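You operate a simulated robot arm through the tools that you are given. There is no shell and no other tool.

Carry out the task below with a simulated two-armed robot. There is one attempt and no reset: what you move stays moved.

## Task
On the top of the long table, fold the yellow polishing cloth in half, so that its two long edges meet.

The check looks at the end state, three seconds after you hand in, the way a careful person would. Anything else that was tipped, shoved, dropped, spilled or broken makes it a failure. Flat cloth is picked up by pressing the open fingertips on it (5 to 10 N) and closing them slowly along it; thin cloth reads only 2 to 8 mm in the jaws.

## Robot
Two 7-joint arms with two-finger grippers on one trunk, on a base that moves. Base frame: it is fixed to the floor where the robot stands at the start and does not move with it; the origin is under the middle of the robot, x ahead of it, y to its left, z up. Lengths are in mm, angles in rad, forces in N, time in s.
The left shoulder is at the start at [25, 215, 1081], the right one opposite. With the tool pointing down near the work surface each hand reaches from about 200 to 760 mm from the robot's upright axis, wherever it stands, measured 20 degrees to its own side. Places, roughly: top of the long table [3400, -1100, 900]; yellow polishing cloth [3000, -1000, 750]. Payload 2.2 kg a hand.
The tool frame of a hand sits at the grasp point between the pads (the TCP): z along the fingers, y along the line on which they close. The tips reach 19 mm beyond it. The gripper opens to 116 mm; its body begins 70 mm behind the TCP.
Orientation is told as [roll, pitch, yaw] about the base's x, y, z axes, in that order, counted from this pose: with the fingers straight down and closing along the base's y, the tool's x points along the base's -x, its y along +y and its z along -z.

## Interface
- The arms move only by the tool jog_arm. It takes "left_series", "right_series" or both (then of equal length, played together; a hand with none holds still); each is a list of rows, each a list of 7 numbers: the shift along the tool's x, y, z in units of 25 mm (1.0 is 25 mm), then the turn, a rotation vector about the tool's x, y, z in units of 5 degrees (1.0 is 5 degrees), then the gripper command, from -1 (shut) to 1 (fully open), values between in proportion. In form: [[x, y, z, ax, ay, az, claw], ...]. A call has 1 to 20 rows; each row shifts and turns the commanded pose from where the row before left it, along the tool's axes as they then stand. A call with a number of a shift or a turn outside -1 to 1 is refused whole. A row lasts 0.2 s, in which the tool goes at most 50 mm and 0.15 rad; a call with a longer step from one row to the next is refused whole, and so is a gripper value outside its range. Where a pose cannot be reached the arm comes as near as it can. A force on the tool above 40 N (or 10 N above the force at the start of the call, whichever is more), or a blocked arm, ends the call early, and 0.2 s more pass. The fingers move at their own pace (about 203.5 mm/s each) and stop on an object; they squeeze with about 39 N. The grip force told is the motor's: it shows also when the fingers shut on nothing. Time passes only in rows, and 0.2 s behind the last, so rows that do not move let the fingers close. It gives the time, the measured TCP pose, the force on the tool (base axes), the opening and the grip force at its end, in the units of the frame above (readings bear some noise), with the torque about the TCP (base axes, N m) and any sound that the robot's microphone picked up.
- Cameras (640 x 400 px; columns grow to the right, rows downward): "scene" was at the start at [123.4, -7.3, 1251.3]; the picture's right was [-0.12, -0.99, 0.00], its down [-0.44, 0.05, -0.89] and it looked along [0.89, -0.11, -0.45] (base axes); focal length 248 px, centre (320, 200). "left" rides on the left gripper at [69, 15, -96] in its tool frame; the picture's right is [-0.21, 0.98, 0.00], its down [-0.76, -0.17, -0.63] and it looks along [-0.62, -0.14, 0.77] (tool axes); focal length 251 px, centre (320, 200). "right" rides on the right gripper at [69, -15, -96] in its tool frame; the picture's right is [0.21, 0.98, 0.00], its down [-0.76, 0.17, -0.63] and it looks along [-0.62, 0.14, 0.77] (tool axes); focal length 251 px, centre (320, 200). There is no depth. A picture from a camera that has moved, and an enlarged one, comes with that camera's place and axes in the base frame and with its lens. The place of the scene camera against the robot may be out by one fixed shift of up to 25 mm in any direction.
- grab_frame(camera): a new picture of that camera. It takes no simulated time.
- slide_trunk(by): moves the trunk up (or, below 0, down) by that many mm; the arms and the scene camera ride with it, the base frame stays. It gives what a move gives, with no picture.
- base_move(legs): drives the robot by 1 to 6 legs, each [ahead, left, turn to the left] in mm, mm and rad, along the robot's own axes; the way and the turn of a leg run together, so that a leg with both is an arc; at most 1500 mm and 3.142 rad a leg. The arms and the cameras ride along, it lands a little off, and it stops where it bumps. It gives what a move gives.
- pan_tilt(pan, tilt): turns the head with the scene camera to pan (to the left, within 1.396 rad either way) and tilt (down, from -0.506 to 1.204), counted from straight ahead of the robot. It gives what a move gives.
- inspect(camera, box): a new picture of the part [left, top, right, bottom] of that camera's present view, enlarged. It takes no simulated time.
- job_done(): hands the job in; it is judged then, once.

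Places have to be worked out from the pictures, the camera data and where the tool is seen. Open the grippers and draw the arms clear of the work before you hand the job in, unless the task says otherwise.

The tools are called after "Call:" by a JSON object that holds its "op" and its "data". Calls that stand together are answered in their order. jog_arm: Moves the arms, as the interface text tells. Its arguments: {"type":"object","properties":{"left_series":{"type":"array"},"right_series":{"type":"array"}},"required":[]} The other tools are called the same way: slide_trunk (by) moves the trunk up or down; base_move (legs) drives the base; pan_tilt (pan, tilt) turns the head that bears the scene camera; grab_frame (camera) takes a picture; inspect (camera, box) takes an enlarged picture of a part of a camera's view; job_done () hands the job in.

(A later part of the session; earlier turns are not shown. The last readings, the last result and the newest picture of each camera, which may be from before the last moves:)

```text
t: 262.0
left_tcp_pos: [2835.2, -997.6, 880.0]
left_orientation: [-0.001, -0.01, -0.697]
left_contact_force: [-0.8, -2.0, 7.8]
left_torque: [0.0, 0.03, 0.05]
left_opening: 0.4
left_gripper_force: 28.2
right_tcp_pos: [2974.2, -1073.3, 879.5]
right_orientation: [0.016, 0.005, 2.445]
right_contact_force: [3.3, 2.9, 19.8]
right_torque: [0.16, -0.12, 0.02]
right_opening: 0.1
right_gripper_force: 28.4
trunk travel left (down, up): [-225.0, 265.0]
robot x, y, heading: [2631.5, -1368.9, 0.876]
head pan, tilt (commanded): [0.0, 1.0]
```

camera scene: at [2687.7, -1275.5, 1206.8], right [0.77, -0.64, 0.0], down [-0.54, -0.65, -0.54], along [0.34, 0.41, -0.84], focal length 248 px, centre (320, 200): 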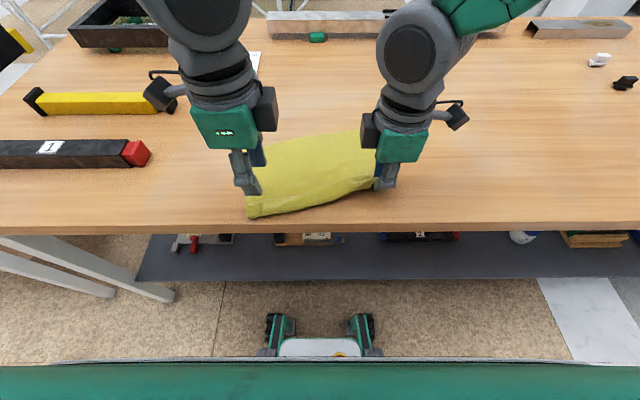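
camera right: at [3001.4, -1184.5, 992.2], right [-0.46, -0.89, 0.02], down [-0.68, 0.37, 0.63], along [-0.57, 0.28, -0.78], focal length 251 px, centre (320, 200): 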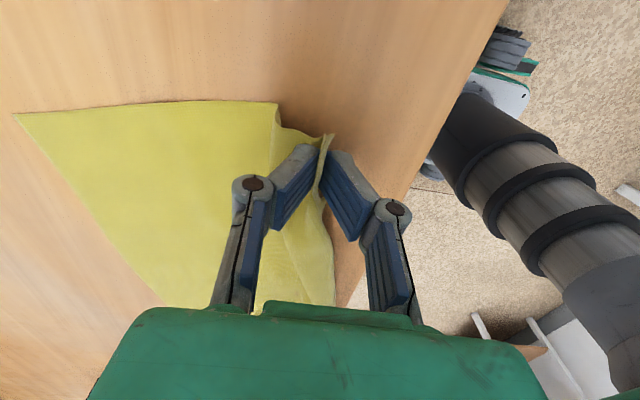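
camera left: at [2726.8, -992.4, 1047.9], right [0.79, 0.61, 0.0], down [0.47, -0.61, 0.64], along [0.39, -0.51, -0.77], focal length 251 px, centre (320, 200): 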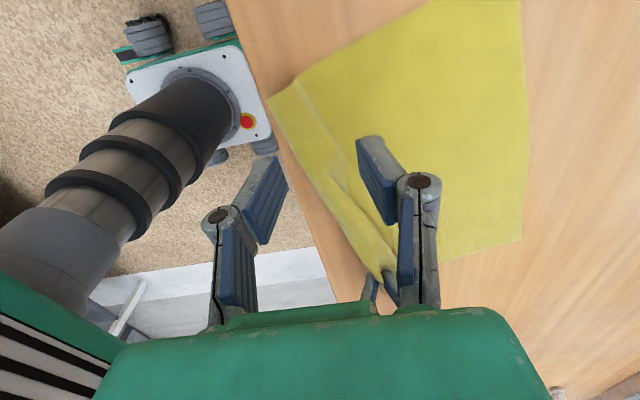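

Good enough (8 N and 20 N; I ease the right a little). I drag toward me, the left 55 mm and the right 95 mm, to bring the near edge parallel to the table edge and over it.

Call:
{"op": "jog_arm", "data": {"left_series": [[0, -0.183, 0, 0, 0, 0, -1], [0, -0.183, 0, 0, 0, 0, -1], [0, -0.183, 0, 0, 0, 0, -1], [0, -0.183, 0, 0, 0, 0, -1], [0, -0.183, 0, 0, 0, 0, -1], [0, -0.183, 0, 0, 0, 0, -1], [0, -0.183, 0, 0, 0, 0, -1], [0, -0.183, 0, 0, 0, 0, -1], [0, -0.183, 0, 0, 0, 0, -1], [0, -0.183, 0, 0, 0, 0, -1], [0, -0.183, 0, 0, 0, 0, -1], [0, -0.183, 0, 0, 0, 0, -1]], "right_series": [[0, 0.317, -0.015, 0, 0, 0, -1], [0, 0.317, 0, 0, 0, 0, -1], [0, 0.317, 0, 0, 0, 0, -1], [0, 0.317, 0, 0, 0, 0, -1], [0, 0.317, 0, 0, 0, 0, -1], [0, 0.317, 0, 0, 0, 0, -1], [0, 0.317, 0, 0, 0, 0, -1], [0, 0.317, 0, 0, 0, 0, -1], [0, 0.317, 0, 0, 0, 0, -1], [0, 0.317, 0, 0, 0, 0, -1], [0, 0.317, 0, 0, 0, 0, -1], [0, 0.317, 0, 0, 0, 0, -1]]}}

Call:
{"op": "grab_frame", "data": {"camera": "scene"}}

Call:
{"op": "inspect", "data": {"camera": "scene", "box": [220, 110, 420, 245]}}

```text
t: 264.6
left_tcp_pos: [2799.4, -1040.4, 879.2]
left_orientation: [-0.001, -0.007, -0.695]
left_contact_force: [3.1, 4.8, 24.2]
left_torque: [0.11, -0.03, 0.01]
left_opening: 0.0
left_gripper_force: 28.4
right_tcp_pos: [2914.1, -1147.7, 879.7]
right_orientation: [0.016, 0.008, 2.447]
right_contact_force: [-0.2, 0.3, 0.1]
right_torque: [0.02, 0.04, -0.01]
right_opening: 0.0
right_gripper_force: 29.5
trunk travel left (down, up): [-225.0, 265.0]
robot x, y, heading: [2629.6, -1366.9, 0.874]
head pan, tilt (commanded): [0.0, 1.0]
```

```text
taken
camera scene: at [2687.8, -1276.8, 1207.1], right [0.77, -0.64, 0.0], down [-0.54, -0.65, -0.54], along [0.34, 0.41, -0.84], focal length 248 px, centre (320, 200)
```

scene: 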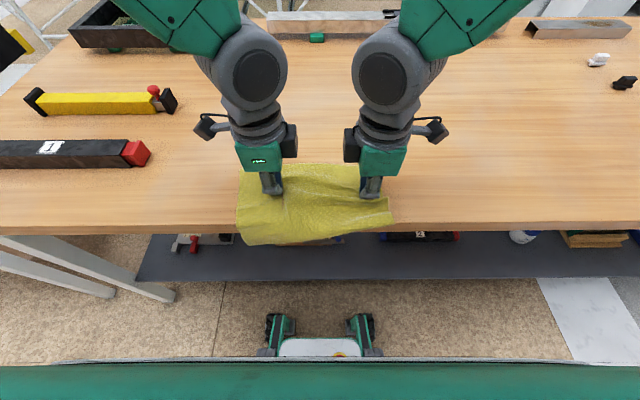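

```text
2.96 times, centred on (320, 178) of scene
camera zoom: at [2687.8, -1276.8, 1207.1], right [0.77, -0.64, 0.0], down [-0.54, -0.65, -0.54], along [0.34, 0.41, -0.84], focal length 734 px, centre (320, 267)
```

zoom: 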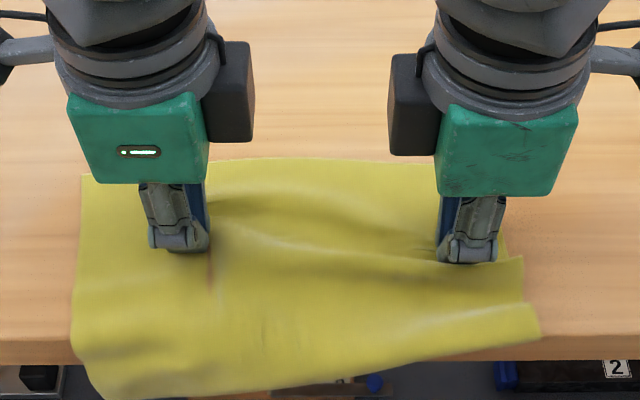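

The left part now overhangs the table edge. I raise both hands and look.

Call:
{"op": "jog_arm", "data": {"left_series": [[0, 0, -0.5, 0, 0, 0, -1], [0, 0, -0.9, 0, 0, 0, -1], [0, 0.3, -0.9, 0, 0, 0, -1], [0.2, 0.9, -0.5, 0, 0, 0, -1], [0.2, 0.9, 0, 0, 0, 0, -1], [0.2, 0.9, 0, 0, 0, 0, -1]], "right_series": [[0, 0, -0.5, 0, 0, 0, -1], [0, 0, -0.9, 0, 0, 0, -1], [0, -0.3, -0.9, 0, 0, 0, -1], [0.2, -0.9, -0.5, 0, 0, 0, -1], [0.2, -0.9, 0, 0, 0, 0, -1], [0.2, -0.9, 0, 0, 0, 0, -1]]}}

Call:
{"op": "inspect", "data": {"camera": "scene", "box": [220, 110, 420, 255]}}

Call:
{"op": "grab_frame", "data": {"camera": "left"}}

Call:
{"op": "grab_frame", "data": {"camera": "right"}}

```text
t: 266.0
left_tcp_pos: [2837.7, -969.6, 948.3]
left_orientation: [-0.003, -0.008, -0.693]
left_contact_force: [0.1, -0.4, 0.1]
left_torque: [-0.01, 0.02, -0.01]
left_opening: 0.0
left_gripper_force: 28.4
right_tcp_pos: [2975.5, -1094.3, 948.9]
right_orientation: [0.018, 0.006, 2.445]
right_contact_force: [0.6, -0.4, 0.3]
right_torque: [-0.05, 0.02, 0.01]
right_opening: 0.0
right_gripper_force: 28.5
trunk travel left (down, up): [-225.0, 265.0]
robot x, y, heading: [2627.9, -1367.9, 0.875]
head pan, tilt (commanded): [0.0, 1.0]
```

```text
2.76 times, centred on (320, 182) of scene
camera zoom: at [2689.8, -1273.5, 1206.5], right [0.77, -0.64, 0.0], down [-0.54, -0.65, -0.54], along [0.34, 0.41, -0.84], focal length 683 px, centre (320, 248)
```

zoom: 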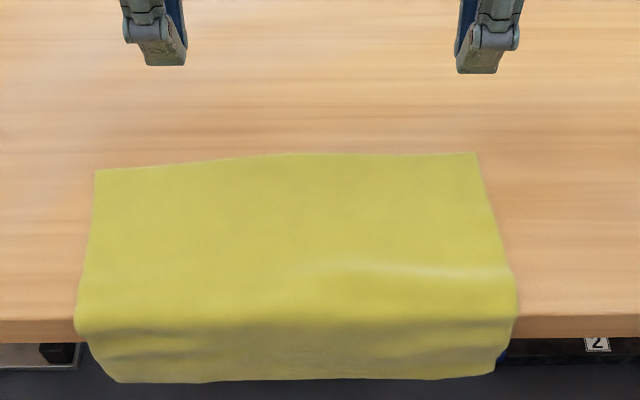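

```text
taken
camera left: at [2793.7, -912.8, 1045.7], right [0.79, 0.61, 0.0], down [0.47, -0.61, 0.64], along [0.39, -0.51, -0.77], focal length 251 px, centre (320, 200)
```

left: 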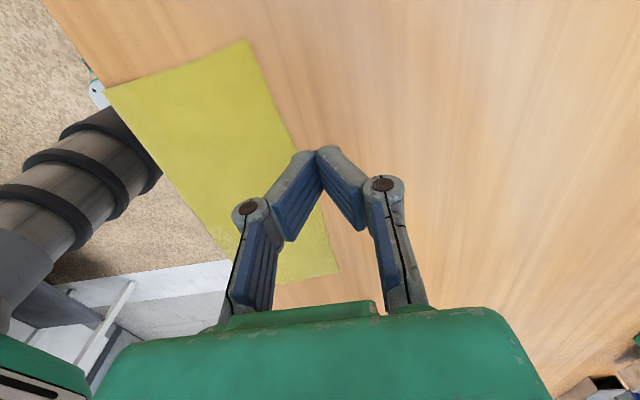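

```text
taken
camera right: at [3038.8, -1125.8, 1045.6], right [-0.46, -0.89, 0.02], down [-0.68, 0.37, 0.63], along [-0.57, 0.28, -0.78], focal length 251 px, centre (320, 200)
```

right: 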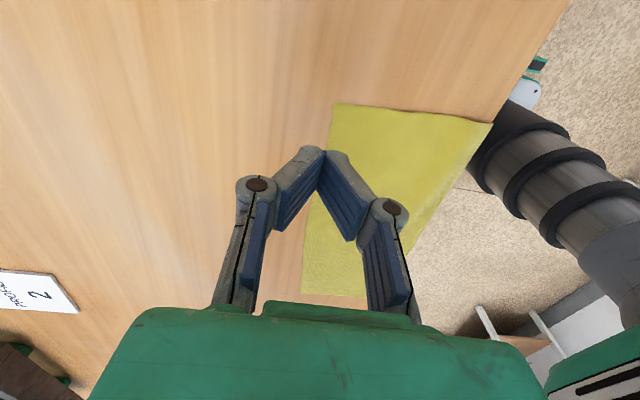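

Excellent: released, the cloth sprang flat and now drapes cleanly over the table edge, with its far edge straight and parallel to the table (F≈401–415). Now I pull it back up: both hands press near the far edge and drag it away from me, so the near half trails up flat onto the table.

Call:
{"op": "jog_arm", "data": {"left_series": [[0.1, -0.7, 0.4, 0, 0, 0, -1], [0.1, -0.7, 0.5, 0, 0, 0, -1], [0.1, -0.7, 0.5, 0, 0, 0, -1], [0, 0, 0.6, 0, 0, 0, -1], [0, 0, 0.6, 0, 0, 0, -1], [0, 0, 0, 0, 0, 0, -1]], "right_series": [[-0.37, 0.47, 0.4, 0, 0, 0, -1], [-0.37, 0.47, 0.5, 0, 0, 0, -1], [-0.37, 0.47, 0.5, 0, 0, 0, -1], [0, 0, 0.6, 0, 0, 0, -1], [0, 0, 0.6, 0, 0, 0, -1], [0, 0, 0, 0, 0, 0, -1]]}}

Call:
{"op": "jog_arm", "data": {"left_series": [[0, 0, 0.1, 0, 0, 0, -1], [0, 0, 0.04, 0, 0, 0, -1], [0, 0, 0, 0, 0, 0, -1]], "right_series": [[0, 0, 0.1, 0, 0, 0, -1], [0, 0, 0.04, 0, 0, 0, -1], [0, 0, 0, 0, 0, 0, -1]]}}

```text
t: 267.4
left_tcp_pos: [2797.8, -1005.8, 883.5]
left_orientation: [-0.001, -0.007, -0.696]
left_contact_force: [0.4, -0.4, 0.6]
left_torque: [0.02, 0.01, 0.01]
left_opening: 0.4
left_gripper_force: 28.5
right_tcp_pos: [2930.5, -1109.9, 883.7]
right_orientation: [0.017, 0.005, 2.445]
right_contact_force: [0.7, -0.6, -0.3]
right_torque: [-0.02, 0.01, -0.01]
right_opening: 0.0
right_gripper_force: 28.5
trunk travel left (down, up): [-225.0, 265.0]
robot x, y, heading: [2630.1, -1363.1, 0.877]
head pan, tilt (commanded): [0.0, 1.0]
```

```text
t: 268.2
left_tcp_pos: [2796.3, -1007.4, 879.9]
left_orientation: [-0.001, -0.009, -0.697]
left_contact_force: [-0.5, 0.7, 0.9]
left_torque: [0.02, 0.03, -0.02]
left_opening: 0.2
left_gripper_force: 28.6
right_tcp_pos: [2930.6, -1107.7, 880.7]
right_orientation: [0.017, 0.007, 2.445]
right_contact_force: [0.9, -0.9, -0.3]
right_torque: [0.0, 0.02, 0.01]
right_opening: 0.1
right_gripper_force: 28.4
trunk travel left (down, up): [-225.0, 265.0]
robot x, y, heading: [2630.0, -1363.0, 0.878]
head pan, tilt (commanded): [0.0, 1.0]
```

Call:
{"op": "jog_arm", "data": {"left_series": [[0, 0, 0.04, 0, 0, 0, -1], [0, 0, 0, 0, 0, 0, -1], [0, 0, 0, 0, 0, 0, -1]], "right_series": [[0, 0, 0.06, 0, 0, 0, -1], [0, 0, 0, 0, 0, 0, -1], [0, 0, 0, 0, 0, 0, -1]]}}

```text
t: 269.0
left_tcp_pos: [2797.3, -1008.4, 879.5]
left_orientation: [0.0, -0.008, -0.696]
left_contact_force: [-1.7, 2.0, 10.9]
left_torque: [0.11, 0.02, 0.01]
left_opening: 0.1
left_gripper_force: 28.8
right_tcp_pos: [2928.8, -1108.1, 880.1]
right_orientation: [0.015, 0.006, 2.444]
right_contact_force: [0.1, -0.2, 0.2]
right_torque: [0.01, -0.02, 0.05]
right_opening: 0.1
right_gripper_force: 28.2
trunk travel left (down, up): [-225.0, 265.0]
robot x, y, heading: [2629.2, -1364.5, 0.875]
head pan, tilt (commanded): [0.0, 1.0]
```

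Call:
{"op": "jog_arm", "data": {"left_series": [[0, 0, 0, 0, 0, 0, -1], [0, 0, 0, 0, 0, 0, -1], [0, 0, 0, 0, 0, 0, -1]], "right_series": [[0, 0, 0.04, 0, 0, 0, -1], [0, 0, 0.02, 0, 0, 0, -1], [0, 0, 0, 0, 0, 0, -1]]}}

```text
t: 269.8
left_tcp_pos: [2797.0, -1007.6, 879.8]
left_orientation: [-0.001, -0.008, -0.696]
left_contact_force: [0.4, 2.2, 8.4]
left_torque: [0.04, 0.02, -0.03]
left_opening: 0.0
left_gripper_force: 28.3
right_tcp_pos: [2928.9, -1107.4, 880.2]
right_orientation: [0.014, 0.006, 2.445]
right_contact_force: [1.3, -1.9, 15.7]
right_torque: [0.04, -0.02, -0.02]
right_opening: 0.1
right_gripper_force: 28.1
trunk travel left (down, up): [-225.0, 265.0]
robot x, y, heading: [2625.3, -1367.7, 0.873]
head pan, tilt (commanded): [0.0, 1.0]
```

Pressures are 8 N and 16 N. I drag away from me by about 140 mm (with a small height compensation on the right).

Call:
{"op": "jog_arm", "data": {"left_series": [[0, 0.29, 0, 0, 0, 0, -1], [0, 0.29, 0, 0, 0, 0, -1], [0, 0.29, 0, 0, 0, 0, -1], [0, 0.29, 0, 0, 0, 0, -1], [0, 0.29, 0, 0, 0, 0, -1], [0, 0.29, 0, 0, 0, 0, -1], [0, 0.29, 0, 0, 0, 0, -1], [0, 0.29, 0, 0, 0, 0, -1], [0, 0.29, 0, 0, 0, 0, -1], [0, 0.29, 0, 0, 0, 0, -1]], "right_series": [[0, -0.28, -0.012, 0, 0, 0, -1], [0, -0.28, -0.005, 0, 0, 0, -1], [0, -0.28, -0.005, 0, 0, 0, -1], [0, -0.28, -0.005, 0, 0, 0, -1], [0, -0.28, -0.005, 0, 0, 0, -1], [0, -0.28, -0.005, 0, 0, 0, -1], [0, -0.28, -0.005, 0, 0, 0, -1], [0, -0.28, -0.005, 0, 0, 0, -1], [0, -0.28, -0.005, 0, 0, 0, -1], [0, -0.28, -0.005, 0, 0, 0, -1]]}}

Call:
{"op": "inspect", "data": {"camera": "scene", "box": [220, 90, 420, 245]}}

```text
t: 272.0
left_tcp_pos: [2841.1, -953.5, 879.2]
left_orientation: [-0.001, -0.008, -0.695]
left_contact_force: [0.0, -0.6, 2.1]
left_torque: [0.01, 0.03, 0.02]
left_opening: 0.2
left_gripper_force: 28.3
right_tcp_pos: [2974.1, -1054.3, 879.6]
right_orientation: [0.013, 0.007, 2.445]
right_contact_force: [-2.7, -3.1, 21.1]
right_torque: [0.02, 0.0, 0.02]
right_opening: 0.0
right_gripper_force: 28.1
trunk travel left (down, up): [-225.0, 265.0]
robot x, y, heading: [2629.5, -1365.5, 0.87]
head pan, tilt (commanded): [0.0, 1.0]
```

```text
2.58 times, centred on (320, 168) of scene
camera zoom: at [2686.3, -1276.7, 1207.2], right [0.77, -0.64, 0.0], down [-0.54, -0.65, -0.54], along [0.35, 0.41, -0.84], focal length 639 px, centre (320, 284)
```

zoom: 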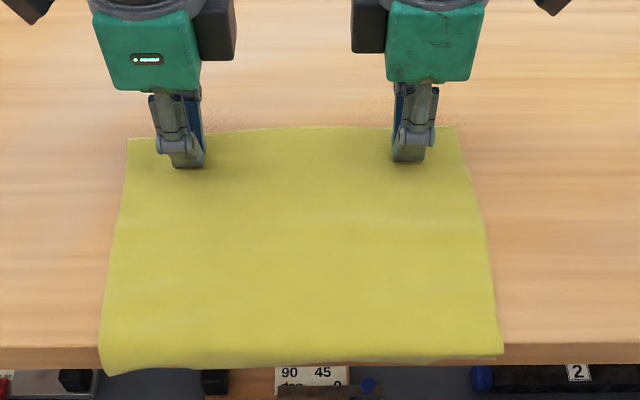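

The cloth is now flat and smooth. I continue another ~60 mm so the near edge comes fully onto the table.

Call:
{"op": "jog_arm", "data": {"left_series": [[0, 0.26, 0.015, 0, 0, 0, -1], [0, 0.26, 0, 0, 0, 0, -1], [0, 0.26, 0, 0, 0, 0, -1], [0, 0.26, 0, 0, 0, 0, -1], [0, 0.26, 0, 0, 0, 0, -1], [0, 0.26, 0, 0, 0, 0, -1], [0, 0.26, 0, 0, 0, 0, -1], [0, 0.26, 0, 0, 0, 0, -1], [0, 0.26, 0, 0, 0, 0, -1]], "right_series": [[0, -0.26, -0.015, 0, 0, 0, -1], [0, -0.26, -0.005, 0, 0, 0, -1], [0, -0.26, -0.005, 0, 0, 0, -1], [0, -0.26, -0.005, 0, 0, 0, -1], [0, -0.26, -0.005, 0, 0, 0, -1], [0, -0.26, -0.005, 0, 0, 0, -1], [0, -0.26, -0.005, 0, 0, 0, -1], [0, -0.26, -0.005, 0, 0, 0, -1], [0, -0.26, -0.005, 0, 0, 0, -1]]}}

Call:
{"op": "inspect", "data": {"camera": "scene", "box": [220, 90, 420, 245]}}

```text
t: 274.0
left_tcp_pos: [2879.0, -908.8, 879.2]
left_orientation: [-0.002, -0.009, -0.695]
left_contact_force: [-0.9, -1.9, 9.7]
left_torque: [-0.01, 0.01, 0.01]
left_opening: 0.2
left_gripper_force: 28.1
right_tcp_pos: [3012.3, -1009.4, 880.2]
right_orientation: [0.013, 0.007, 2.445]
right_contact_force: [-3.6, -2.1, 17.9]
right_torque: [0.03, 0.0, 0.01]
right_opening: 0.1
right_gripper_force: 28.2
trunk travel left (down, up): [-225.0, 265.0]
robot x, y, heading: [2630.1, -1365.7, 0.873]
head pan, tilt (commanded): [0.0, 1.0]
```

```text
2.58 times, centred on (320, 168) of scene
camera zoom: at [2686.3, -1277.2, 1207.2], right [0.77, -0.64, 0.0], down [-0.54, -0.65, -0.54], along [0.35, 0.41, -0.84], focal length 639 px, centre (320, 284)
```

zoom: 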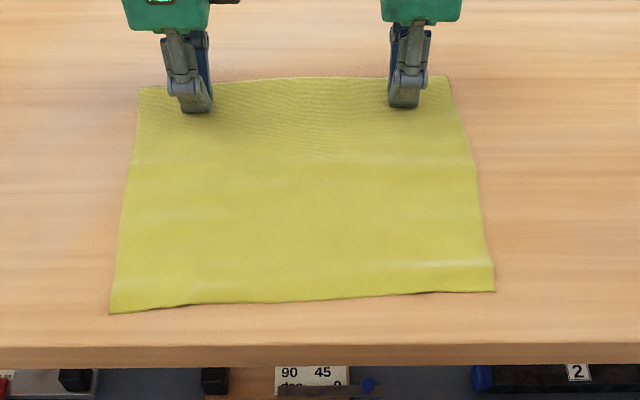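

Excellent: the cloth is completely flat, smooth and aligned, with its near edge ~30 mm in from the table edge. I raise both hands to the sides to measure the corners accurately.

Call:
{"op": "jog_arm", "data": {"left_series": [[0, 0, -0.5, 0, 0, 0, -1], [0, 0, -0.9, 0, 0, 0, -1], [0.7, -0.3, -0.9, 0, 0, 0, -1], [0.8, -0.3, -0.9, 0, 0, 0, -0.6], [0.8, -0.3, -0.9, 0, 0, 0, 0], [0.8, -0.3, -0.9, 0, 0, 0, 0.6], [0.8, -0.3, -0.9, 0, 0, 0, 1], [0.8, 0, -0.9, 0, 0, 0, 1], [0, 0, 0, 0, 0, 0, 1]], "right_series": [[0, 0, -0.5, 0, 0, 0, -1], [0, 0, -0.9, 0, 0, 0, -1], [0.8, 0.3, -0.9, 0, 0, 0, -1], [0.9, 0.3, -0.9, 0, 0, 0, -0.6], [0.9, 0.3, -0.9, 0, 0, 0, 0], [0.9, 0.3, -0.9, 0, 0, 0, 0.6], [0.9, 0.3, -0.9, 0, 0, 0, 1], [0.9, 0.3, -0.9, 0, 0, 0, 1], [0, 0, 0, 0, 0, 0, 1]]}}

Call:
{"op": "inspect", "data": {"camera": "left", "box": [240, 60, 500, 300]}}

Call:
{"op": "inspect", "data": {"camera": "right", "box": [150, 60, 410, 300]}}

Call:
{"op": "inspect", "data": {"camera": "scene", "box": [240, 110, 400, 230]}}

```text
t: 276.0
left_tcp_pos: [2764.5, -858.2, 1044.7]
left_orientation: [-0.005, -0.009, -0.696]
left_contact_force: [-0.4, 0.4, -0.1]
left_torque: [-0.01, 0.0, -0.03]
left_opening: 116.1
left_gripper_force: 0.0
right_tcp_pos: [3086.3, -1126.9, 1048.9]
right_orientation: [0.02, 0.009, 2.445]
right_contact_force: [0.4, -0.1, 0.0]
right_torque: [-0.02, 0.05, 0.0]
right_opening: 116.0
right_gripper_force: 0.0
trunk travel left (down, up): [-225.0, 265.0]
robot x, y, heading: [2626.7, -1364.8, 0.874]
head pan, tilt (commanded): [0.0, 1.0]
```

```text
1.67 times, centred on (370, 180) of left
camera zoom: at [2721.1, -800.9, 1142.1], right [0.79, 0.61, 0.0], down [0.47, -0.61, 0.64], along [0.39, -0.51, -0.77], focal length 419 px, centre (237, 233)
```

zoom: 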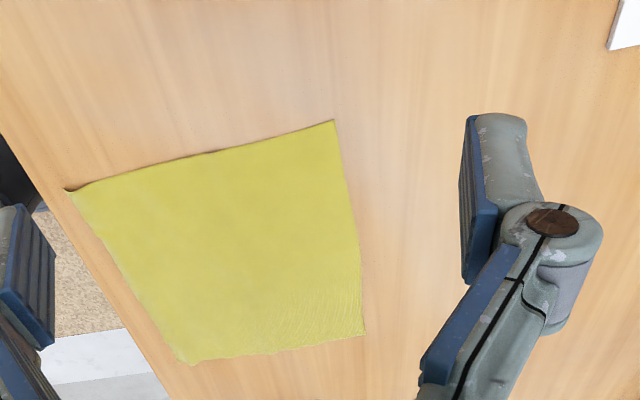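

```text
1.67 times, centred on (280, 180) of right
camera zoom: at [3150.3, -1156.5, 1144.9], right [-0.46, -0.89, 0.02], down [-0.68, 0.37, 0.63], along [-0.57, 0.28, -0.78], focal length 419 px, centre (387, 233)
```

zoom: 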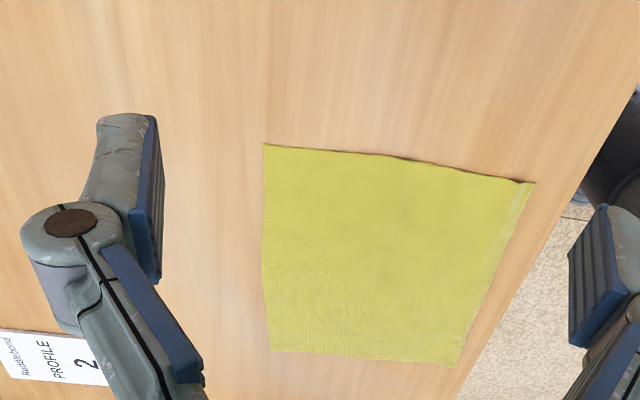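

```text
3.33 times, centred on (320, 170) of scene
camera zoom: at [2689.0, -1274.2, 1206.6], right [0.77, -0.64, 0.0], down [-0.54, -0.65, -0.54], along [0.34, 0.41, -0.84], focal length 826 px, centre (320, 300)
```

zoom: 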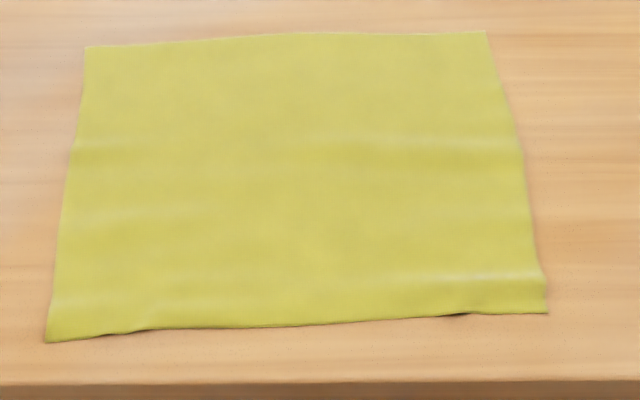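

Measured corners: FL (532,-148), FR (547,110), NL (320,-137), NR (337,121), so the cloth is flat, full size and only ~3° rotated. I bring both hands over the near corners with 30 mm openings, outer fingers just outside the edge.

Call:
{"op": "jog_arm", "data": {"left_series": [[-0.515, -0.715, 0.75, 0, 0, 0, 0.6], [-0.515, -0.715, 0.75, 0, 0, 0, 0], [-0.515, -0.715, 0.75, 0, 0, 0, -0.483], [-0.515, -0.715, 0.75, 0, 0, 0, -0.483], [-0.515, -0.715, 0.75, 0, 0, 0, -0.483], [-0.515, -0.715, 0.75, 0, 0, 0, -0.483], [-0.515, -0.715, 0.75, 0, 0, 0, -0.483], [-0.515, -0.715, 0.75, 0, 0, 0, -0.483], [0, 0, 0, 0, 0, 0, -0.483]], "right_series": [[-0.51, 0.647, 0.77, 0, 0, 0, 0.6], [-0.51, 0.647, 0.77, 0, 0, 0, 0], [-0.51, 0.647, 0.77, 0, 0, 0, -0.483], [-0.51, 0.647, 0.77, 0, 0, 0, -0.483], [-0.51, 0.647, 0.77, 0, 0, 0, -0.483], [-0.51, 0.647, 0.77, 0, 0, 0, -0.483], [-0.51, 0.647, 0.77, 0, 0, 0, -0.483], [-0.51, 0.647, 0.77, 0, 0, 0, -0.483], [0, 0, 0, 0, 0, 0, -0.483]]}}

Call:
{"op": "inspect", "data": {"camera": "left", "box": [200, 70, 440, 220]}}

Call:
{"op": "inspect", "data": {"camera": "right", "box": [200, 70, 440, 220]}}

```text
t: 278.0
left_tcp_pos: [2753.1, -1036.8, 899.3]
left_orientation: [-0.002, -0.009, -0.695]
left_contact_force: [0.0, 0.2, -0.5]
left_torque: [0.02, 0.01, 0.01]
left_opening: 30.1
left_gripper_force: 0.0
right_tcp_pos: [2924.4, -1162.2, 896.7]
right_orientation: [0.017, 0.007, 2.444]
right_contact_force: [0.8, -0.3, 0.7]
right_torque: [0.01, 0.0, 0.05]
right_opening: 30.0
right_gripper_force: 0.1
trunk travel left (down, up): [-225.0, 265.0]
robot x, y, heading: [2630.0, -1364.4, 0.875]
head pan, tilt (commanded): [0.0, 1.0]
```

```text
2.67 times, centred on (320, 145) of left
camera zoom: at [2709.8, -978.8, 995.3], right [0.79, 0.61, 0.0], down [0.47, -0.61, 0.64], along [0.39, -0.51, -0.77], focal length 670 px, centre (320, 347)
```

zoom: 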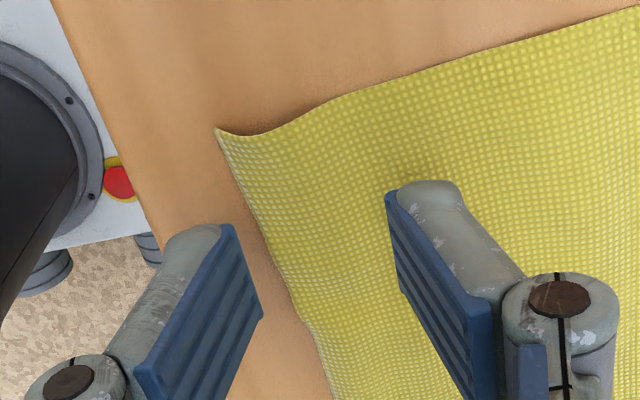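

```text
2.67 times, centred on (320, 145) of right
camera zoom: at [2986.4, -1193.5, 993.1], right [-0.46, -0.89, 0.02], down [-0.68, 0.37, 0.63], along [-0.57, 0.28, -0.78], focal length 670 px, centre (320, 347)
```

zoom: 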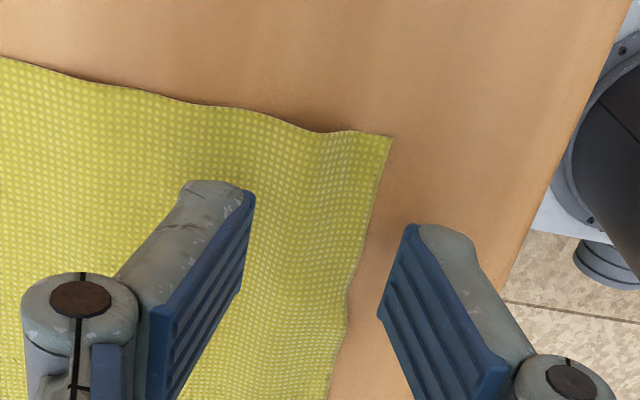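

Both are well placed (right shifted 3 mm inward). I lower to contact.

Call:
{"op": "jog_arm", "data": {"left_series": [[0, 0, 0.3, 0, 0, 0, -0.483], [0, 0, 0.3, 0, 0, 0, -0.483], [0, 0, 0.08, 0, 0, 0, -0.483], [0, 0, 0.04, 0, 0, 0, -0.483], [0, 0, 0, 0, 0, 0, -0.483]], "right_series": [[0, -0.12, 0.25, 0, 0, 0, -0.483], [0, 0, 0.25, 0, 0, 0, -0.483], [0, 0, 0.08, 0, 0, 0, -0.483], [0, 0, 0.04, 0, 0, 0, -0.483], [0, 0, 0, 0, 0, 0, -0.483]]}}

```text
t: 279.2
left_tcp_pos: [2753.4, -1035.9, 879.4]
left_orientation: [-0.001, -0.007, -0.696]
left_contact_force: [0.0, -0.2, 4.8]
left_torque: [0.03, 0.05, -0.02]
left_opening: 30.5
left_gripper_force: 0.1
right_tcp_pos: [2926.3, -1159.5, 880.7]
right_orientation: [0.014, 0.006, 2.444]
right_contact_force: [-0.5, 0.2, 3.4]
right_torque: [0.03, -0.06, 0.01]
right_opening: 30.1
right_gripper_force: 0.1
trunk travel left (down, up): [-225.0, 265.0]
robot x, y, heading: [2627.4, -1361.7, 0.878]
head pan, tilt (commanded): [0.0, 1.0]
```

Contact at 5 N and 3 N. I press slightly more and close to about half.

Call:
{"op": "jog_arm", "data": {"left_series": [[0, 0, 0.016, 0, 0, 0, -0.483], [0, 0, 0.008, 0, 0, 0, -0.52], [0, 0, 0.008, 0, 0, 0, -0.56], [0, 0, 0.008, 0, 0, 0, -0.6], [0, 0, 0.008, 0, 0, 0, -0.64], [0, 0, 0.008, 0, 0, 0, -0.68]], "right_series": [[0, 0, 0.024, 0, 0, 0, -0.483], [0, 0, 0.008, 0, 0, 0, -0.52], [0, 0, 0.008, 0, 0, 0, -0.56], [0, 0, 0.008, 0, 0, 0, -0.6], [0, 0, 0.008, 0, 0, 0, -0.64], [0, 0, 0.008, 0, 0, 0, -0.68]]}}

Call:
{"op": "inspect", "data": {"camera": "left", "box": [200, 70, 440, 220]}}

Call:
{"op": "inspect", "data": {"camera": "right", "box": [200, 70, 440, 220]}}

```text
t: 280.6
left_tcp_pos: [2754.3, -1037.2, 878.7]
left_orientation: [-0.002, -0.007, -0.696]
left_contact_force: [-0.3, -0.3, 0.6]
left_torque: [0.12, -0.05, -0.02]
left_opening: 16.6
left_gripper_force: 5.3
right_tcp_pos: [2925.0, -1161.6, 881.2]
right_orientation: [0.017, 0.007, 2.442]
right_contact_force: [0.6, -1.5, 4.0]
right_torque: [0.01, -0.03, 0.01]
right_opening: 19.0
right_gripper_force: 0.0
trunk travel left (down, up): [-225.0, 265.0]
robot x, y, heading: [2630.8, -1365.8, 0.874]
head pan, tilt (commanded): [0.0, 1.0]
```

```text
2.67 times, centred on (320, 145) of left
camera zoom: at [2710.0, -980.7, 976.2], right [0.79, 0.61, 0.0], down [0.47, -0.61, 0.64], along [0.39, -0.51, -0.77], focal length 670 px, centre (320, 347)
```

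zoom: 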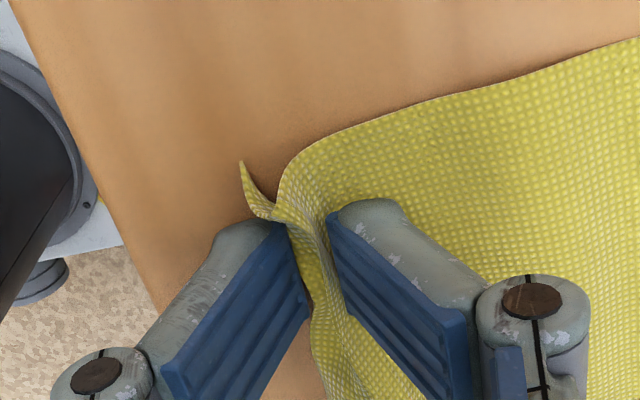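

```text
2.67 times, centred on (320, 145) of right
camera zoom: at [2988.8, -1192.3, 977.4], right [-0.46, -0.89, 0.02], down [-0.68, 0.37, 0.63], along [-0.57, 0.28, -0.78], focal length 670 px, centre (320, 347)
```

zoom: 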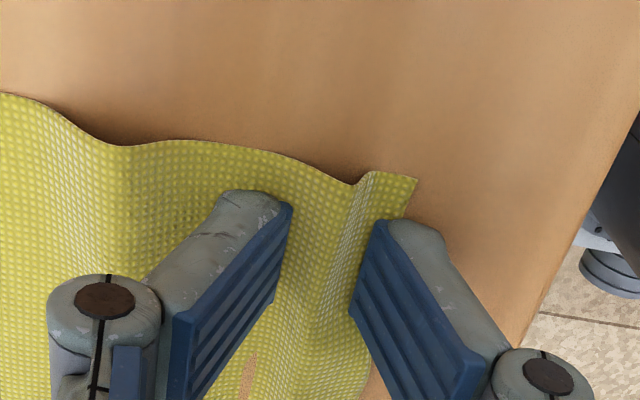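

The left edge is rising nicely in the jaws. On the right the outer finger slid over the edge, so I reopen the right, shift it 6 mm outward over the now-formed ridge, and press again.

Call:
{"op": "jog_arm", "data": {"left_series": [[0, 0, 0, 0, 0, 0, -0.68], [0, 0, 0, 0, 0, 0, -0.68], [0, 0, 0, 0, 0, 0, -0.68], [0, 0, 0, 0, 0, 0, -0.68], [0, 0, 0, 0, 0, 0, -0.68], [0, 0, 0, 0, 0, 0, -0.68]], "right_series": [[0, 0, -0.14, 0, 0, 0, -0.68], [0, 0, -0.06, 0, 0, 0, -0.55], [0, 0, 0, 0, 0, 0, -0.43], [0, 0.24, 0, 0, 0, 0, -0.43], [0, 0, 0.12, 0, 0, 0, -0.43], [0, 0, 0, 0, 0, 0, -0.43]]}}

Call:
{"op": "inspect", "data": {"camera": "right", "box": [200, 70, 440, 220]}}

```text
t: 282.0
left_tcp_pos: [2754.0, -1036.8, 879.3]
left_orientation: [-0.001, -0.007, -0.696]
left_contact_force: [0.0, 0.0, 6.1]
left_torque: [0.03, 0.09, 0.0]
left_opening: 21.6
left_gripper_force: 0.0
right_tcp_pos: [2921.5, -1164.8, 883.2]
right_orientation: [0.015, 0.006, 2.444]
right_contact_force: [-0.2, 0.0, -0.2]
right_torque: [0.02, 0.0, 0.0]
right_opening: 33.3
right_gripper_force: 0.0
trunk travel left (down, up): [-225.0, 265.0]
robot x, y, heading: [2626.6, -1364.8, 0.876]
head pan, tilt (commanded): [0.0, 1.0]
```

```text
2.67 times, centred on (320, 145) of right
camera zoom: at [2985.2, -1196.7, 979.7], right [-0.46, -0.89, 0.02], down [-0.68, 0.37, 0.63], along [-0.57, 0.28, -0.78], focal length 670 px, centre (320, 347)
```

zoom: 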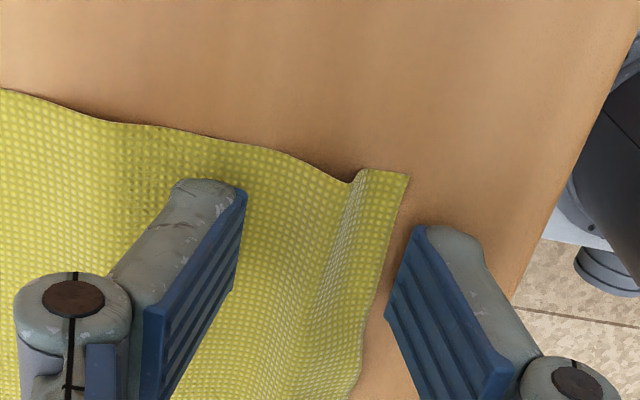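

Good placement now. I lower the right and press.

Call:
{"op": "jog_arm", "data": {"left_series": [[0, 0, 0, 0, 0, 0, -0.68], [0, 0, 0, 0, 0, 0, -0.68], [0, 0, 0, 0, 0, 0, -0.68]], "right_series": [[0, 0, 0.08, 0, 0, 0, -0.43], [0, 0, 0.04, 0, 0, 0, -0.43], [0, 0, 0, 0, 0, 0, -0.43]]}}

```text
t: 282.8
left_tcp_pos: [2753.8, -1036.8, 880.0]
left_orientation: [-0.001, -0.008, -0.697]
left_contact_force: [0.5, 0.5, 5.6]
left_torque: [0.04, 0.03, -0.03]
left_opening: 21.0
left_gripper_force: 0.1
right_tcp_pos: [2921.1, -1165.3, 879.9]
right_orientation: [0.015, 0.004, 2.444]
right_contact_force: [0.7, 1.7, 6.8]
right_torque: [0.1, -0.07, 0.02]
right_opening: 36.4
right_gripper_force: 1.0
trunk travel left (down, up): [-225.0, 265.0]
robot x, y, heading: [2626.1, -1367.7, 0.878]
head pan, tilt (commanded): [0.0, 1.0]
```

Right at 6.8 N. I close the right over its ridge to about 14 mm, then check both.

Call:
{"op": "jog_arm", "data": {"left_series": [[0, 0, 0, 0, 0, 0, -0.68], [0, 0, 0, 0, 0, 0, -0.68], [0, 0, 0, 0, 0, 0, -0.68], [0, 0, 0, 0, 0, 0, -0.68], [0, 0, 0, 0, 0, 0, -0.68], [0, 0, 0, 0, 0, 0, -0.7], [0, 0, 0, 0, 0, 0, -0.72], [0, 0, 0.004, 0, 0, 0, -0.74]], "right_series": [[0, 0, 0.008, 0, 0, 0, -0.47], [0, 0, 0.008, 0, 0, 0, -0.51], [0, 0, 0.008, 0, 0, 0, -0.55], [0, 0, 0.008, 0, 0, 0, -0.59], [0, 0, 0.008, 0, 0, 0, -0.63], [0, 0, 0.008, 0, 0, 0, -0.67], [0, 0, 0.008, 0, 0, 0, -0.71], [0, 0, 0.008, 0, 0, 0, -0.75]]}}

Call:
{"op": "inspect", "data": {"camera": "left", "box": [200, 70, 440, 220]}}

Call:
{"op": "inspect", "data": {"camera": "right", "box": [200, 70, 440, 220]}}

```text
t: 284.6
left_tcp_pos: [2753.7, -1037.4, 877.9]
left_orientation: [0.0, -0.008, -0.697]
left_contact_force: [-2.4, -1.0, 15.9]
left_torque: [-0.05, 0.25, 0.0]
left_opening: 21.4
left_gripper_force: 1.7
right_tcp_pos: [2921.0, -1164.3, 878.6]
right_orientation: [0.016, 0.007, 2.447]
right_contact_force: [-1.2, -0.6, 0.9]
right_torque: [0.12, -0.13, 0.02]
right_opening: 13.8
right_gripper_force: 5.0
trunk travel left (down, up): [-225.0, 265.0]
robot x, y, heading: [2630.7, -1361.9, 0.873]
head pan, tilt (commanded): [0.0, 1.0]
```

```text
2.67 times, centred on (320, 145) of left
camera zoom: at [2709.5, -981.0, 976.4], right [0.79, 0.61, 0.0], down [0.47, -0.61, 0.64], along [0.39, -0.51, -0.77], focal length 670 px, centre (320, 347)
```

zoom: 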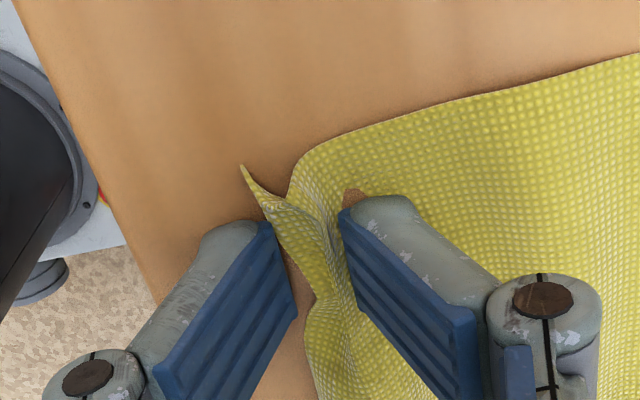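

```text
2.67 times, centred on (320, 145) of right
camera zoom: at [2984.0, -1196.8, 974.6], right [-0.46, -0.89, 0.02], down [-0.68, 0.37, 0.63], along [-0.57, 0.28, -0.78], focal length 670 px, centre (320, 347)
```

zoom: 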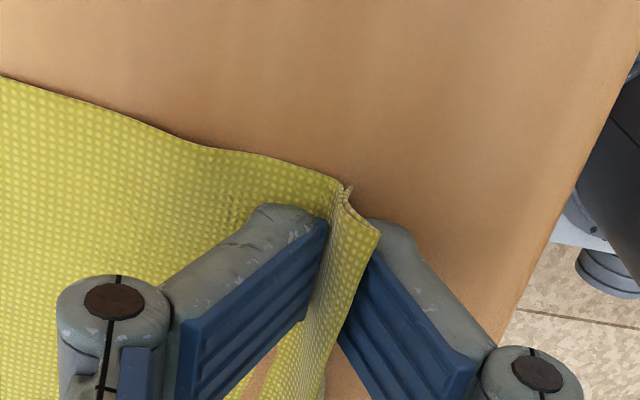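

The right strip is up cleanly. I ease the left pressure slightly and close both fully.

Call:
{"op": "jog_arm", "data": {"left_series": [[0, 0, -0.016, 0, 0, 0, -0.76], [0, 0, 0, 0, 0, 0, -0.8], [0, 0, 0.004, 0, 0, 0, -0.84], [0, 0, 0.004, 0, 0, 0, -0.88], [0, 0, 0, 0, 0, 0, -0.92], [0, 0, 0, 0, 0, 0, -0.96], [0, 0, 0, 0, 0, 0, -1], [0, 0, 0, 0, 0, 0, -1]], "right_series": [[0, 0, 0.004, 0, 0, 0, -0.78], [0, 0, 0.004, 0, 0, 0, -0.82], [0, 0, 0, 0, 0, 0, -0.86], [0, 0, 0, 0, 0, 0, -0.9], [0, 0, 0, 0, 0, 0, -0.94], [0, 0, 0, 0, 0, 0, -0.98], [0, 0, 0, 0, 0, 0, -1], [0, 0, 0, 0, 0, 0, -1]]}}

Call:
{"op": "inspect", "data": {"camera": "left", "box": [240, 90, 400, 190]}}

Call:
{"op": "inspect", "data": {"camera": "right", "box": [240, 90, 400, 190]}}

```text
t: 286.4
left_tcp_pos: [2752.5, -1037.4, 880.3]
left_orientation: [0.0, -0.009, -0.696]
left_contact_force: [-2.3, -3.1, 29.9]
left_torque: [0.15, -0.05, -0.04]
left_opening: 2.1
left_gripper_force: 31.4
right_tcp_pos: [2920.1, -1166.0, 878.5]
right_orientation: [0.015, 0.007, 2.447]
right_contact_force: [-1.6, 0.6, 23.3]
right_torque: [0.02, 0.04, -0.02]
right_opening: 5.7
right_gripper_force: 32.8
trunk travel left (down, up): [-225.0, 265.0]
robot x, y, heading: [2631.8, -1366.4, 0.873]
head pan, tilt (commanded): [0.0, 1.0]
```

```text
4.00 times, centred on (320, 140) of left
camera zoom: at [2708.9, -980.7, 977.4], right [0.79, 0.61, 0.0], down [0.47, -0.61, 0.64], along [0.39, -0.5, -0.77], focal length 1006 px, centre (320, 440)
```

zoom: 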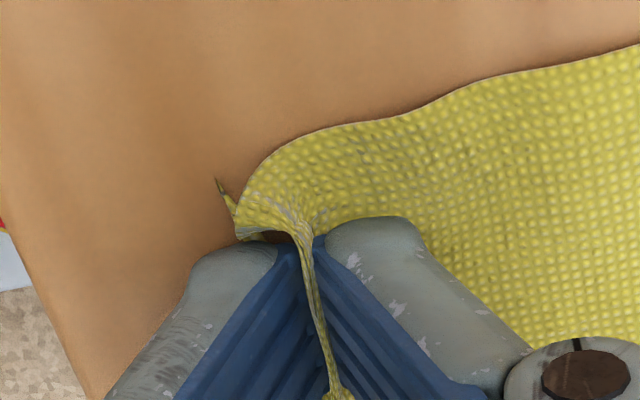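

```text
4.00 times, centred on (320, 140) of right
camera zoom: at [2983.5, -1197.1, 975.6], right [-0.46, -0.89, 0.02], down [-0.68, 0.37, 0.63], along [-0.56, 0.28, -0.78], focal length 1006 px, centre (320, 440)
```

zoom: 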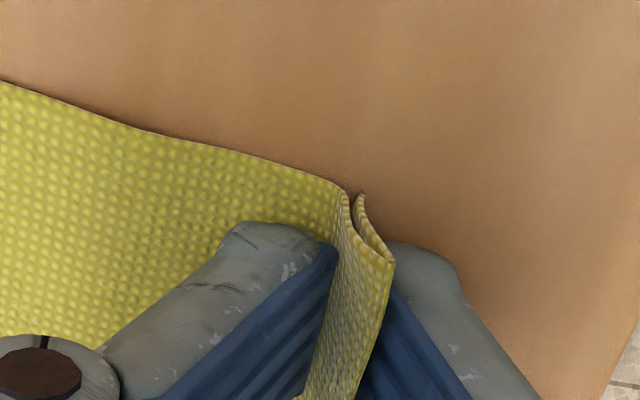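

Both hold (2.1 mm and 5.7 mm). I lift 25 mm to check both grips from the side.

Call:
{"op": "jog_arm", "data": {"left_series": [[0, 0, -0.25, 0, 0, 0, -1], [0, 0.03, -0.25, 0, 0, 0, -1], [0, 0.03, -0.25, 0, 0, 0, -1], [0, 0.04, -0.25, 0, 0, 0, -1], [0, 0, 0, 0, 0, 0, -1]], "right_series": [[0, 0, -0.25, 0, 0, 0, -1], [0, -0.03, -0.25, 0, 0, 0, -1], [0, -0.03, -0.25, 0, 0, 0, -1], [0, -0.04, -0.25, 0, 0, 0, -1], [0, 0, 0, 0, 0, 0, -1]]}}

Call:
{"op": "inspect", "data": {"camera": "left", "box": [260, 90, 380, 170]}}

Call:
{"op": "inspect", "data": {"camera": "right", "box": [260, 90, 380, 170]}}

Call:
{"op": "inspect", "data": {"camera": "scene", "box": [220, 110, 420, 235]}}

```text
t: 287.6
left_tcp_pos: [2755.3, -1034.2, 903.6]
left_orientation: [-0.002, -0.007, -0.696]
left_contact_force: [0.2, 0.0, 1.0]
left_torque: [-0.02, 0.05, 0.03]
left_opening: 2.2
left_gripper_force: 30.4
right_tcp_pos: [2924.2, -1161.8, 903.6]
right_orientation: [0.017, 0.006, 2.446]
right_contact_force: [-0.6, -0.5, -1.1]
right_torque: [0.03, -0.03, 0.0]
right_opening: 3.3
right_gripper_force: 32.0
trunk travel left (down, up): [-225.0, 265.0]
robot x, y, heading: [2629.1, -1366.7, 0.874]
head pan, tilt (commanded): [0.0, 1.0]
```

```text
5.00 times, centred on (320, 130) of left
camera zoom: at [2711.6, -977.9, 1001.6], right [0.79, 0.61, 0.0], down [0.47, -0.61, 0.64], along [0.39, -0.51, -0.77], focal length 1257 px, centre (320, 550)
```

zoom: 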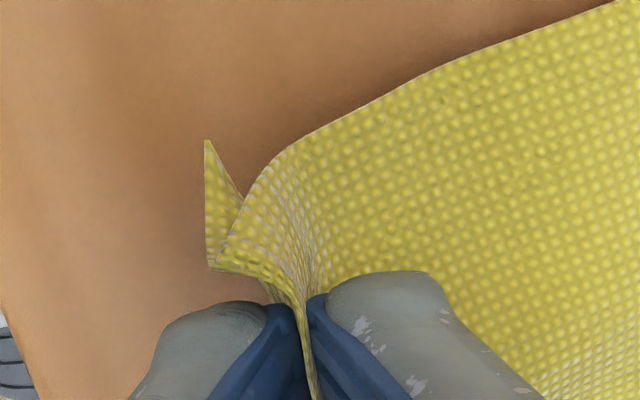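

```text
5.00 times, centred on (320, 130) of right
camera zoom: at [2987.6, -1193.1, 999.1], right [-0.46, -0.89, 0.02], down [-0.68, 0.37, 0.63], along [-0.57, 0.28, -0.78], focal length 1257 px, centre (320, 550)
```

zoom: 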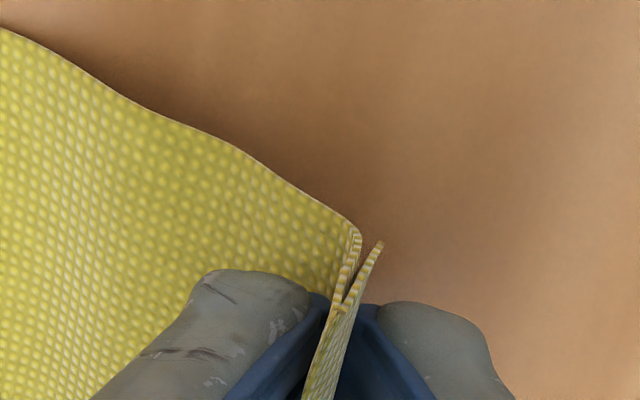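

```text
3.20 times, centred on (320, 172) of scene
camera zoom: at [2688.4, -1275.1, 1206.7], right [0.77, -0.64, 0.0], down [-0.54, -0.65, -0.54], along [0.34, 0.41, -0.84], focal length 792 px, centre (320, 288)
```

zoom: 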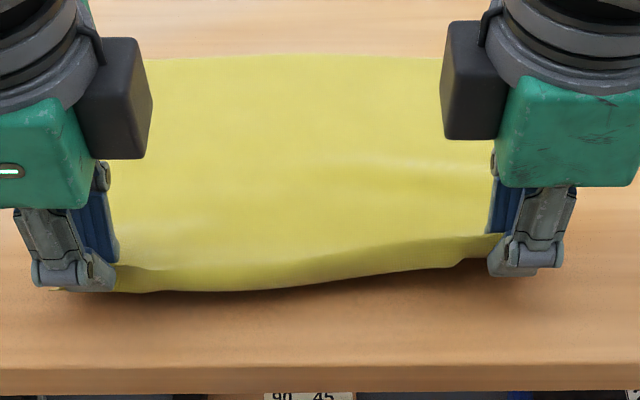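

The right is acceptable, but the left has pinched a ridge ~25 mm in, leaving the edge strip outside. I set both down again and redo only the left, closer to its edge.

Call:
{"op": "jog_arm", "data": {"left_series": [[0, -0.03, 0.25, 0, 0, 0, -1], [0, -0.03, 0.25, 0, 0, 0, -1], [0, -0.04, 0.25, 0, 0, 0, -1], [0, 0, 0.14, 0, 0, 0, -1], [0, 0, 0, 0, 0, 0, -0.85], [0, 0, 0, 0, 0, 0, -0.7], [0, 0, 0, 0, 0, 0, -0.45], [0, 0, 0, 0, 0, 0, -0.45]], "right_series": [[0, 0.03, 0.2, 0, 0, 0, -1], [0, 0.03, 0.2, 0, 0, 0, -1], [0, 0.04, 0.2, 0, 0, 0, -1], [0, 0, 0.1, 0, 0, 0, -1], [0, 0, 0, 0, 0, 0, -1], [0, 0, 0, 0, 0, 0, -1], [0, 0, 0, 0, 0, 0, -1], [0, 0, 0, 0, 0, 0, -1]]}}

Call:
{"op": "inspect", "data": {"camera": "left", "box": [200, 70, 440, 220]}}

```text
t: 289.4
left_tcp_pos: [2753.4, -1036.7, 882.6]
left_orientation: [-0.002, -0.008, -0.697]
left_contact_force: [0.0, 0.7, 0.2]
left_torque: [0.01, 0.0, 0.02]
left_opening: 31.5
left_gripper_force: 0.1
right_tcp_pos: [2921.4, -1164.9, 886.3]
right_orientation: [0.018, 0.008, 2.444]
right_contact_force: [-0.6, -0.4, 0.2]
right_torque: [0.02, 0.05, -0.01]
right_opening: 3.0
right_gripper_force: 32.8
trunk travel left (down, up): [-225.0, 265.0]
robot x, y, heading: [2630.7, -1367.3, 0.879]
head pan, tilt (commanded): [0.0, 1.0]
```

```text
2.67 times, centred on (320, 145) of left
camera zoom: at [2710.5, -979.5, 979.0], right [0.79, 0.61, 0.0], down [0.47, -0.61, 0.64], along [0.39, -0.51, -0.77], focal length 670 px, centre (320, 347)
```

zoom: 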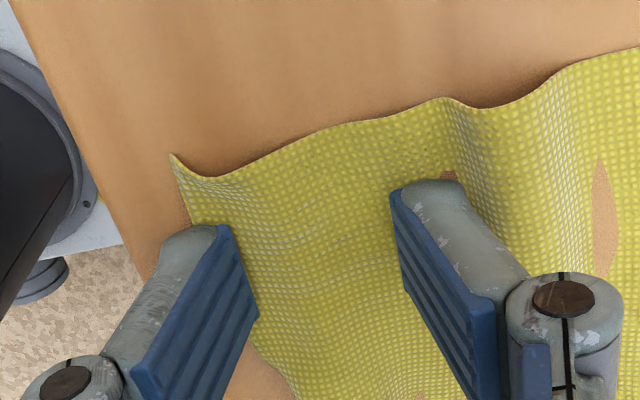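

The edge lies about 8 mm outside the outer finger. I raise a little, shift 11 mm toward me and press again.

Call:
{"op": "jog_arm", "data": {"left_series": [[0, 0, -0.16, 0, 0, 0, -0.45], [0, -0.22, 0, 0, 0, 0, -0.45], [0, -0.22, 0, 0, 0, 0, -0.45], [0, 0, 0.14, 0, 0, 0, -0.45], [0, 0, 0.08, 0, 0, 0, -0.45], [0, 0, 0.03, 0, 0, 0, -0.45], [0, 0, 0, 0, 0, 0, -0.45]]}}

Call:
{"op": "inspect", "data": {"camera": "left", "box": [200, 70, 440, 220]}}

```text
t: 291.0
left_tcp_pos: [2746.9, -1046.3, 879.3]
left_orientation: [-0.002, -0.009, -0.698]
left_contact_force: [-0.6, 1.3, 13.1]
left_torque: [0.09, 0.07, 0.02]
left_opening: 37.2
left_gripper_force: 1.2
right_tcp_pos: [2921.1, -1166.1, 885.5]
right_orientation: [0.015, 0.007, 2.444]
right_contact_force: [0.5, 0.1, -0.8]
right_torque: [0.01, 0.01, -0.04]
right_opening: 3.4
right_gripper_force: 32.1
trunk travel left (down, up): [-225.0, 265.0]
robot x, y, heading: [2628.3, -1363.1, 0.872]
head pan, tilt (commanded): [0.0, 1.0]
```

```text
2.67 times, centred on (320, 145) of left
camera zoom: at [2702.7, -988.5, 976.9], right [0.79, 0.61, 0.0], down [0.47, -0.61, 0.64], along [0.39, -0.5, -0.77], focal length 670 px, centre (320, 347)
```

zoom: 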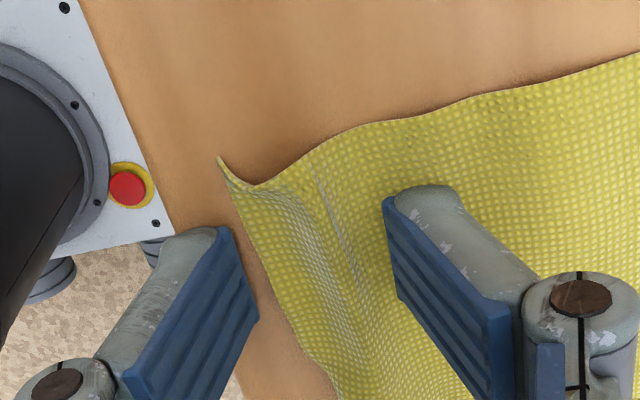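

Now the outer finger is just outside the edge, with a ridge ~15 mm in. I ease the pressure a little and close.

Call:
{"op": "jog_arm", "data": {"left_series": [[0, 0, -0.012, 0, 0, 0, -0.48], [0, 0, 0, 0, 0, 0, -0.52], [0, 0, 0, 0, 0, 0, -0.56], [0, 0, 0.004, 0, 0, 0, -0.6], [0, 0, 0.008, 0, 0, 0, -0.64], [0, 0, 0.008, 0, 0, 0, -0.68], [0, 0, 0.008, 0, 0, 0, -0.72], [0, 0, 0.008, 0, 0, 0, -0.76]]}}

Call:
{"op": "inspect", "data": {"camera": "left", "box": [200, 70, 440, 220]}}

```text
t: 292.8
left_tcp_pos: [2747.6, -1046.1, 878.8]
left_orientation: [-0.003, -0.007, -0.698]
left_contact_force: [-1.2, -1.8, 0.0]
left_torque: [0.14, -0.06, 0.03]
left_opening: 11.0
left_gripper_force: 5.0
right_tcp_pos: [2922.4, -1166.1, 884.8]
right_orientation: [0.015, 0.006, 2.446]
right_contact_force: [0.0, 0.0, 0.4]
right_torque: [0.0, 0.01, 0.02]
right_opening: 2.9
right_gripper_force: 32.7
trunk travel left (down, up): [-225.0, 265.0]
robot x, y, heading: [2627.7, -1359.7, 0.875]
head pan, tilt (commanded): [0.0, 1.0]
```

```text
2.67 times, centred on (320, 145) of left
camera zoom: at [2703.1, -989.1, 976.6], right [0.79, 0.61, 0.0], down [0.47, -0.61, 0.64], along [0.39, -0.51, -0.77], focal length 670 px, centre (320, 347)
```

zoom: 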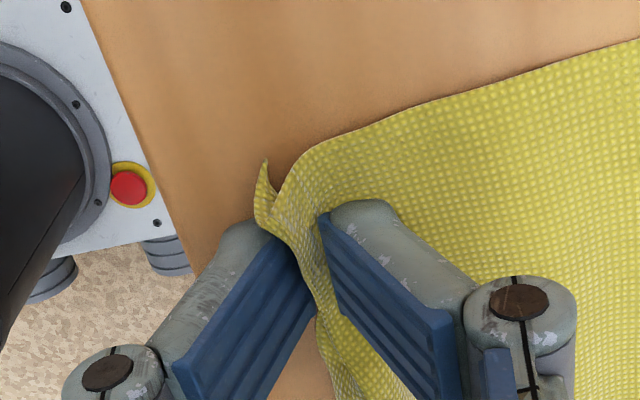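

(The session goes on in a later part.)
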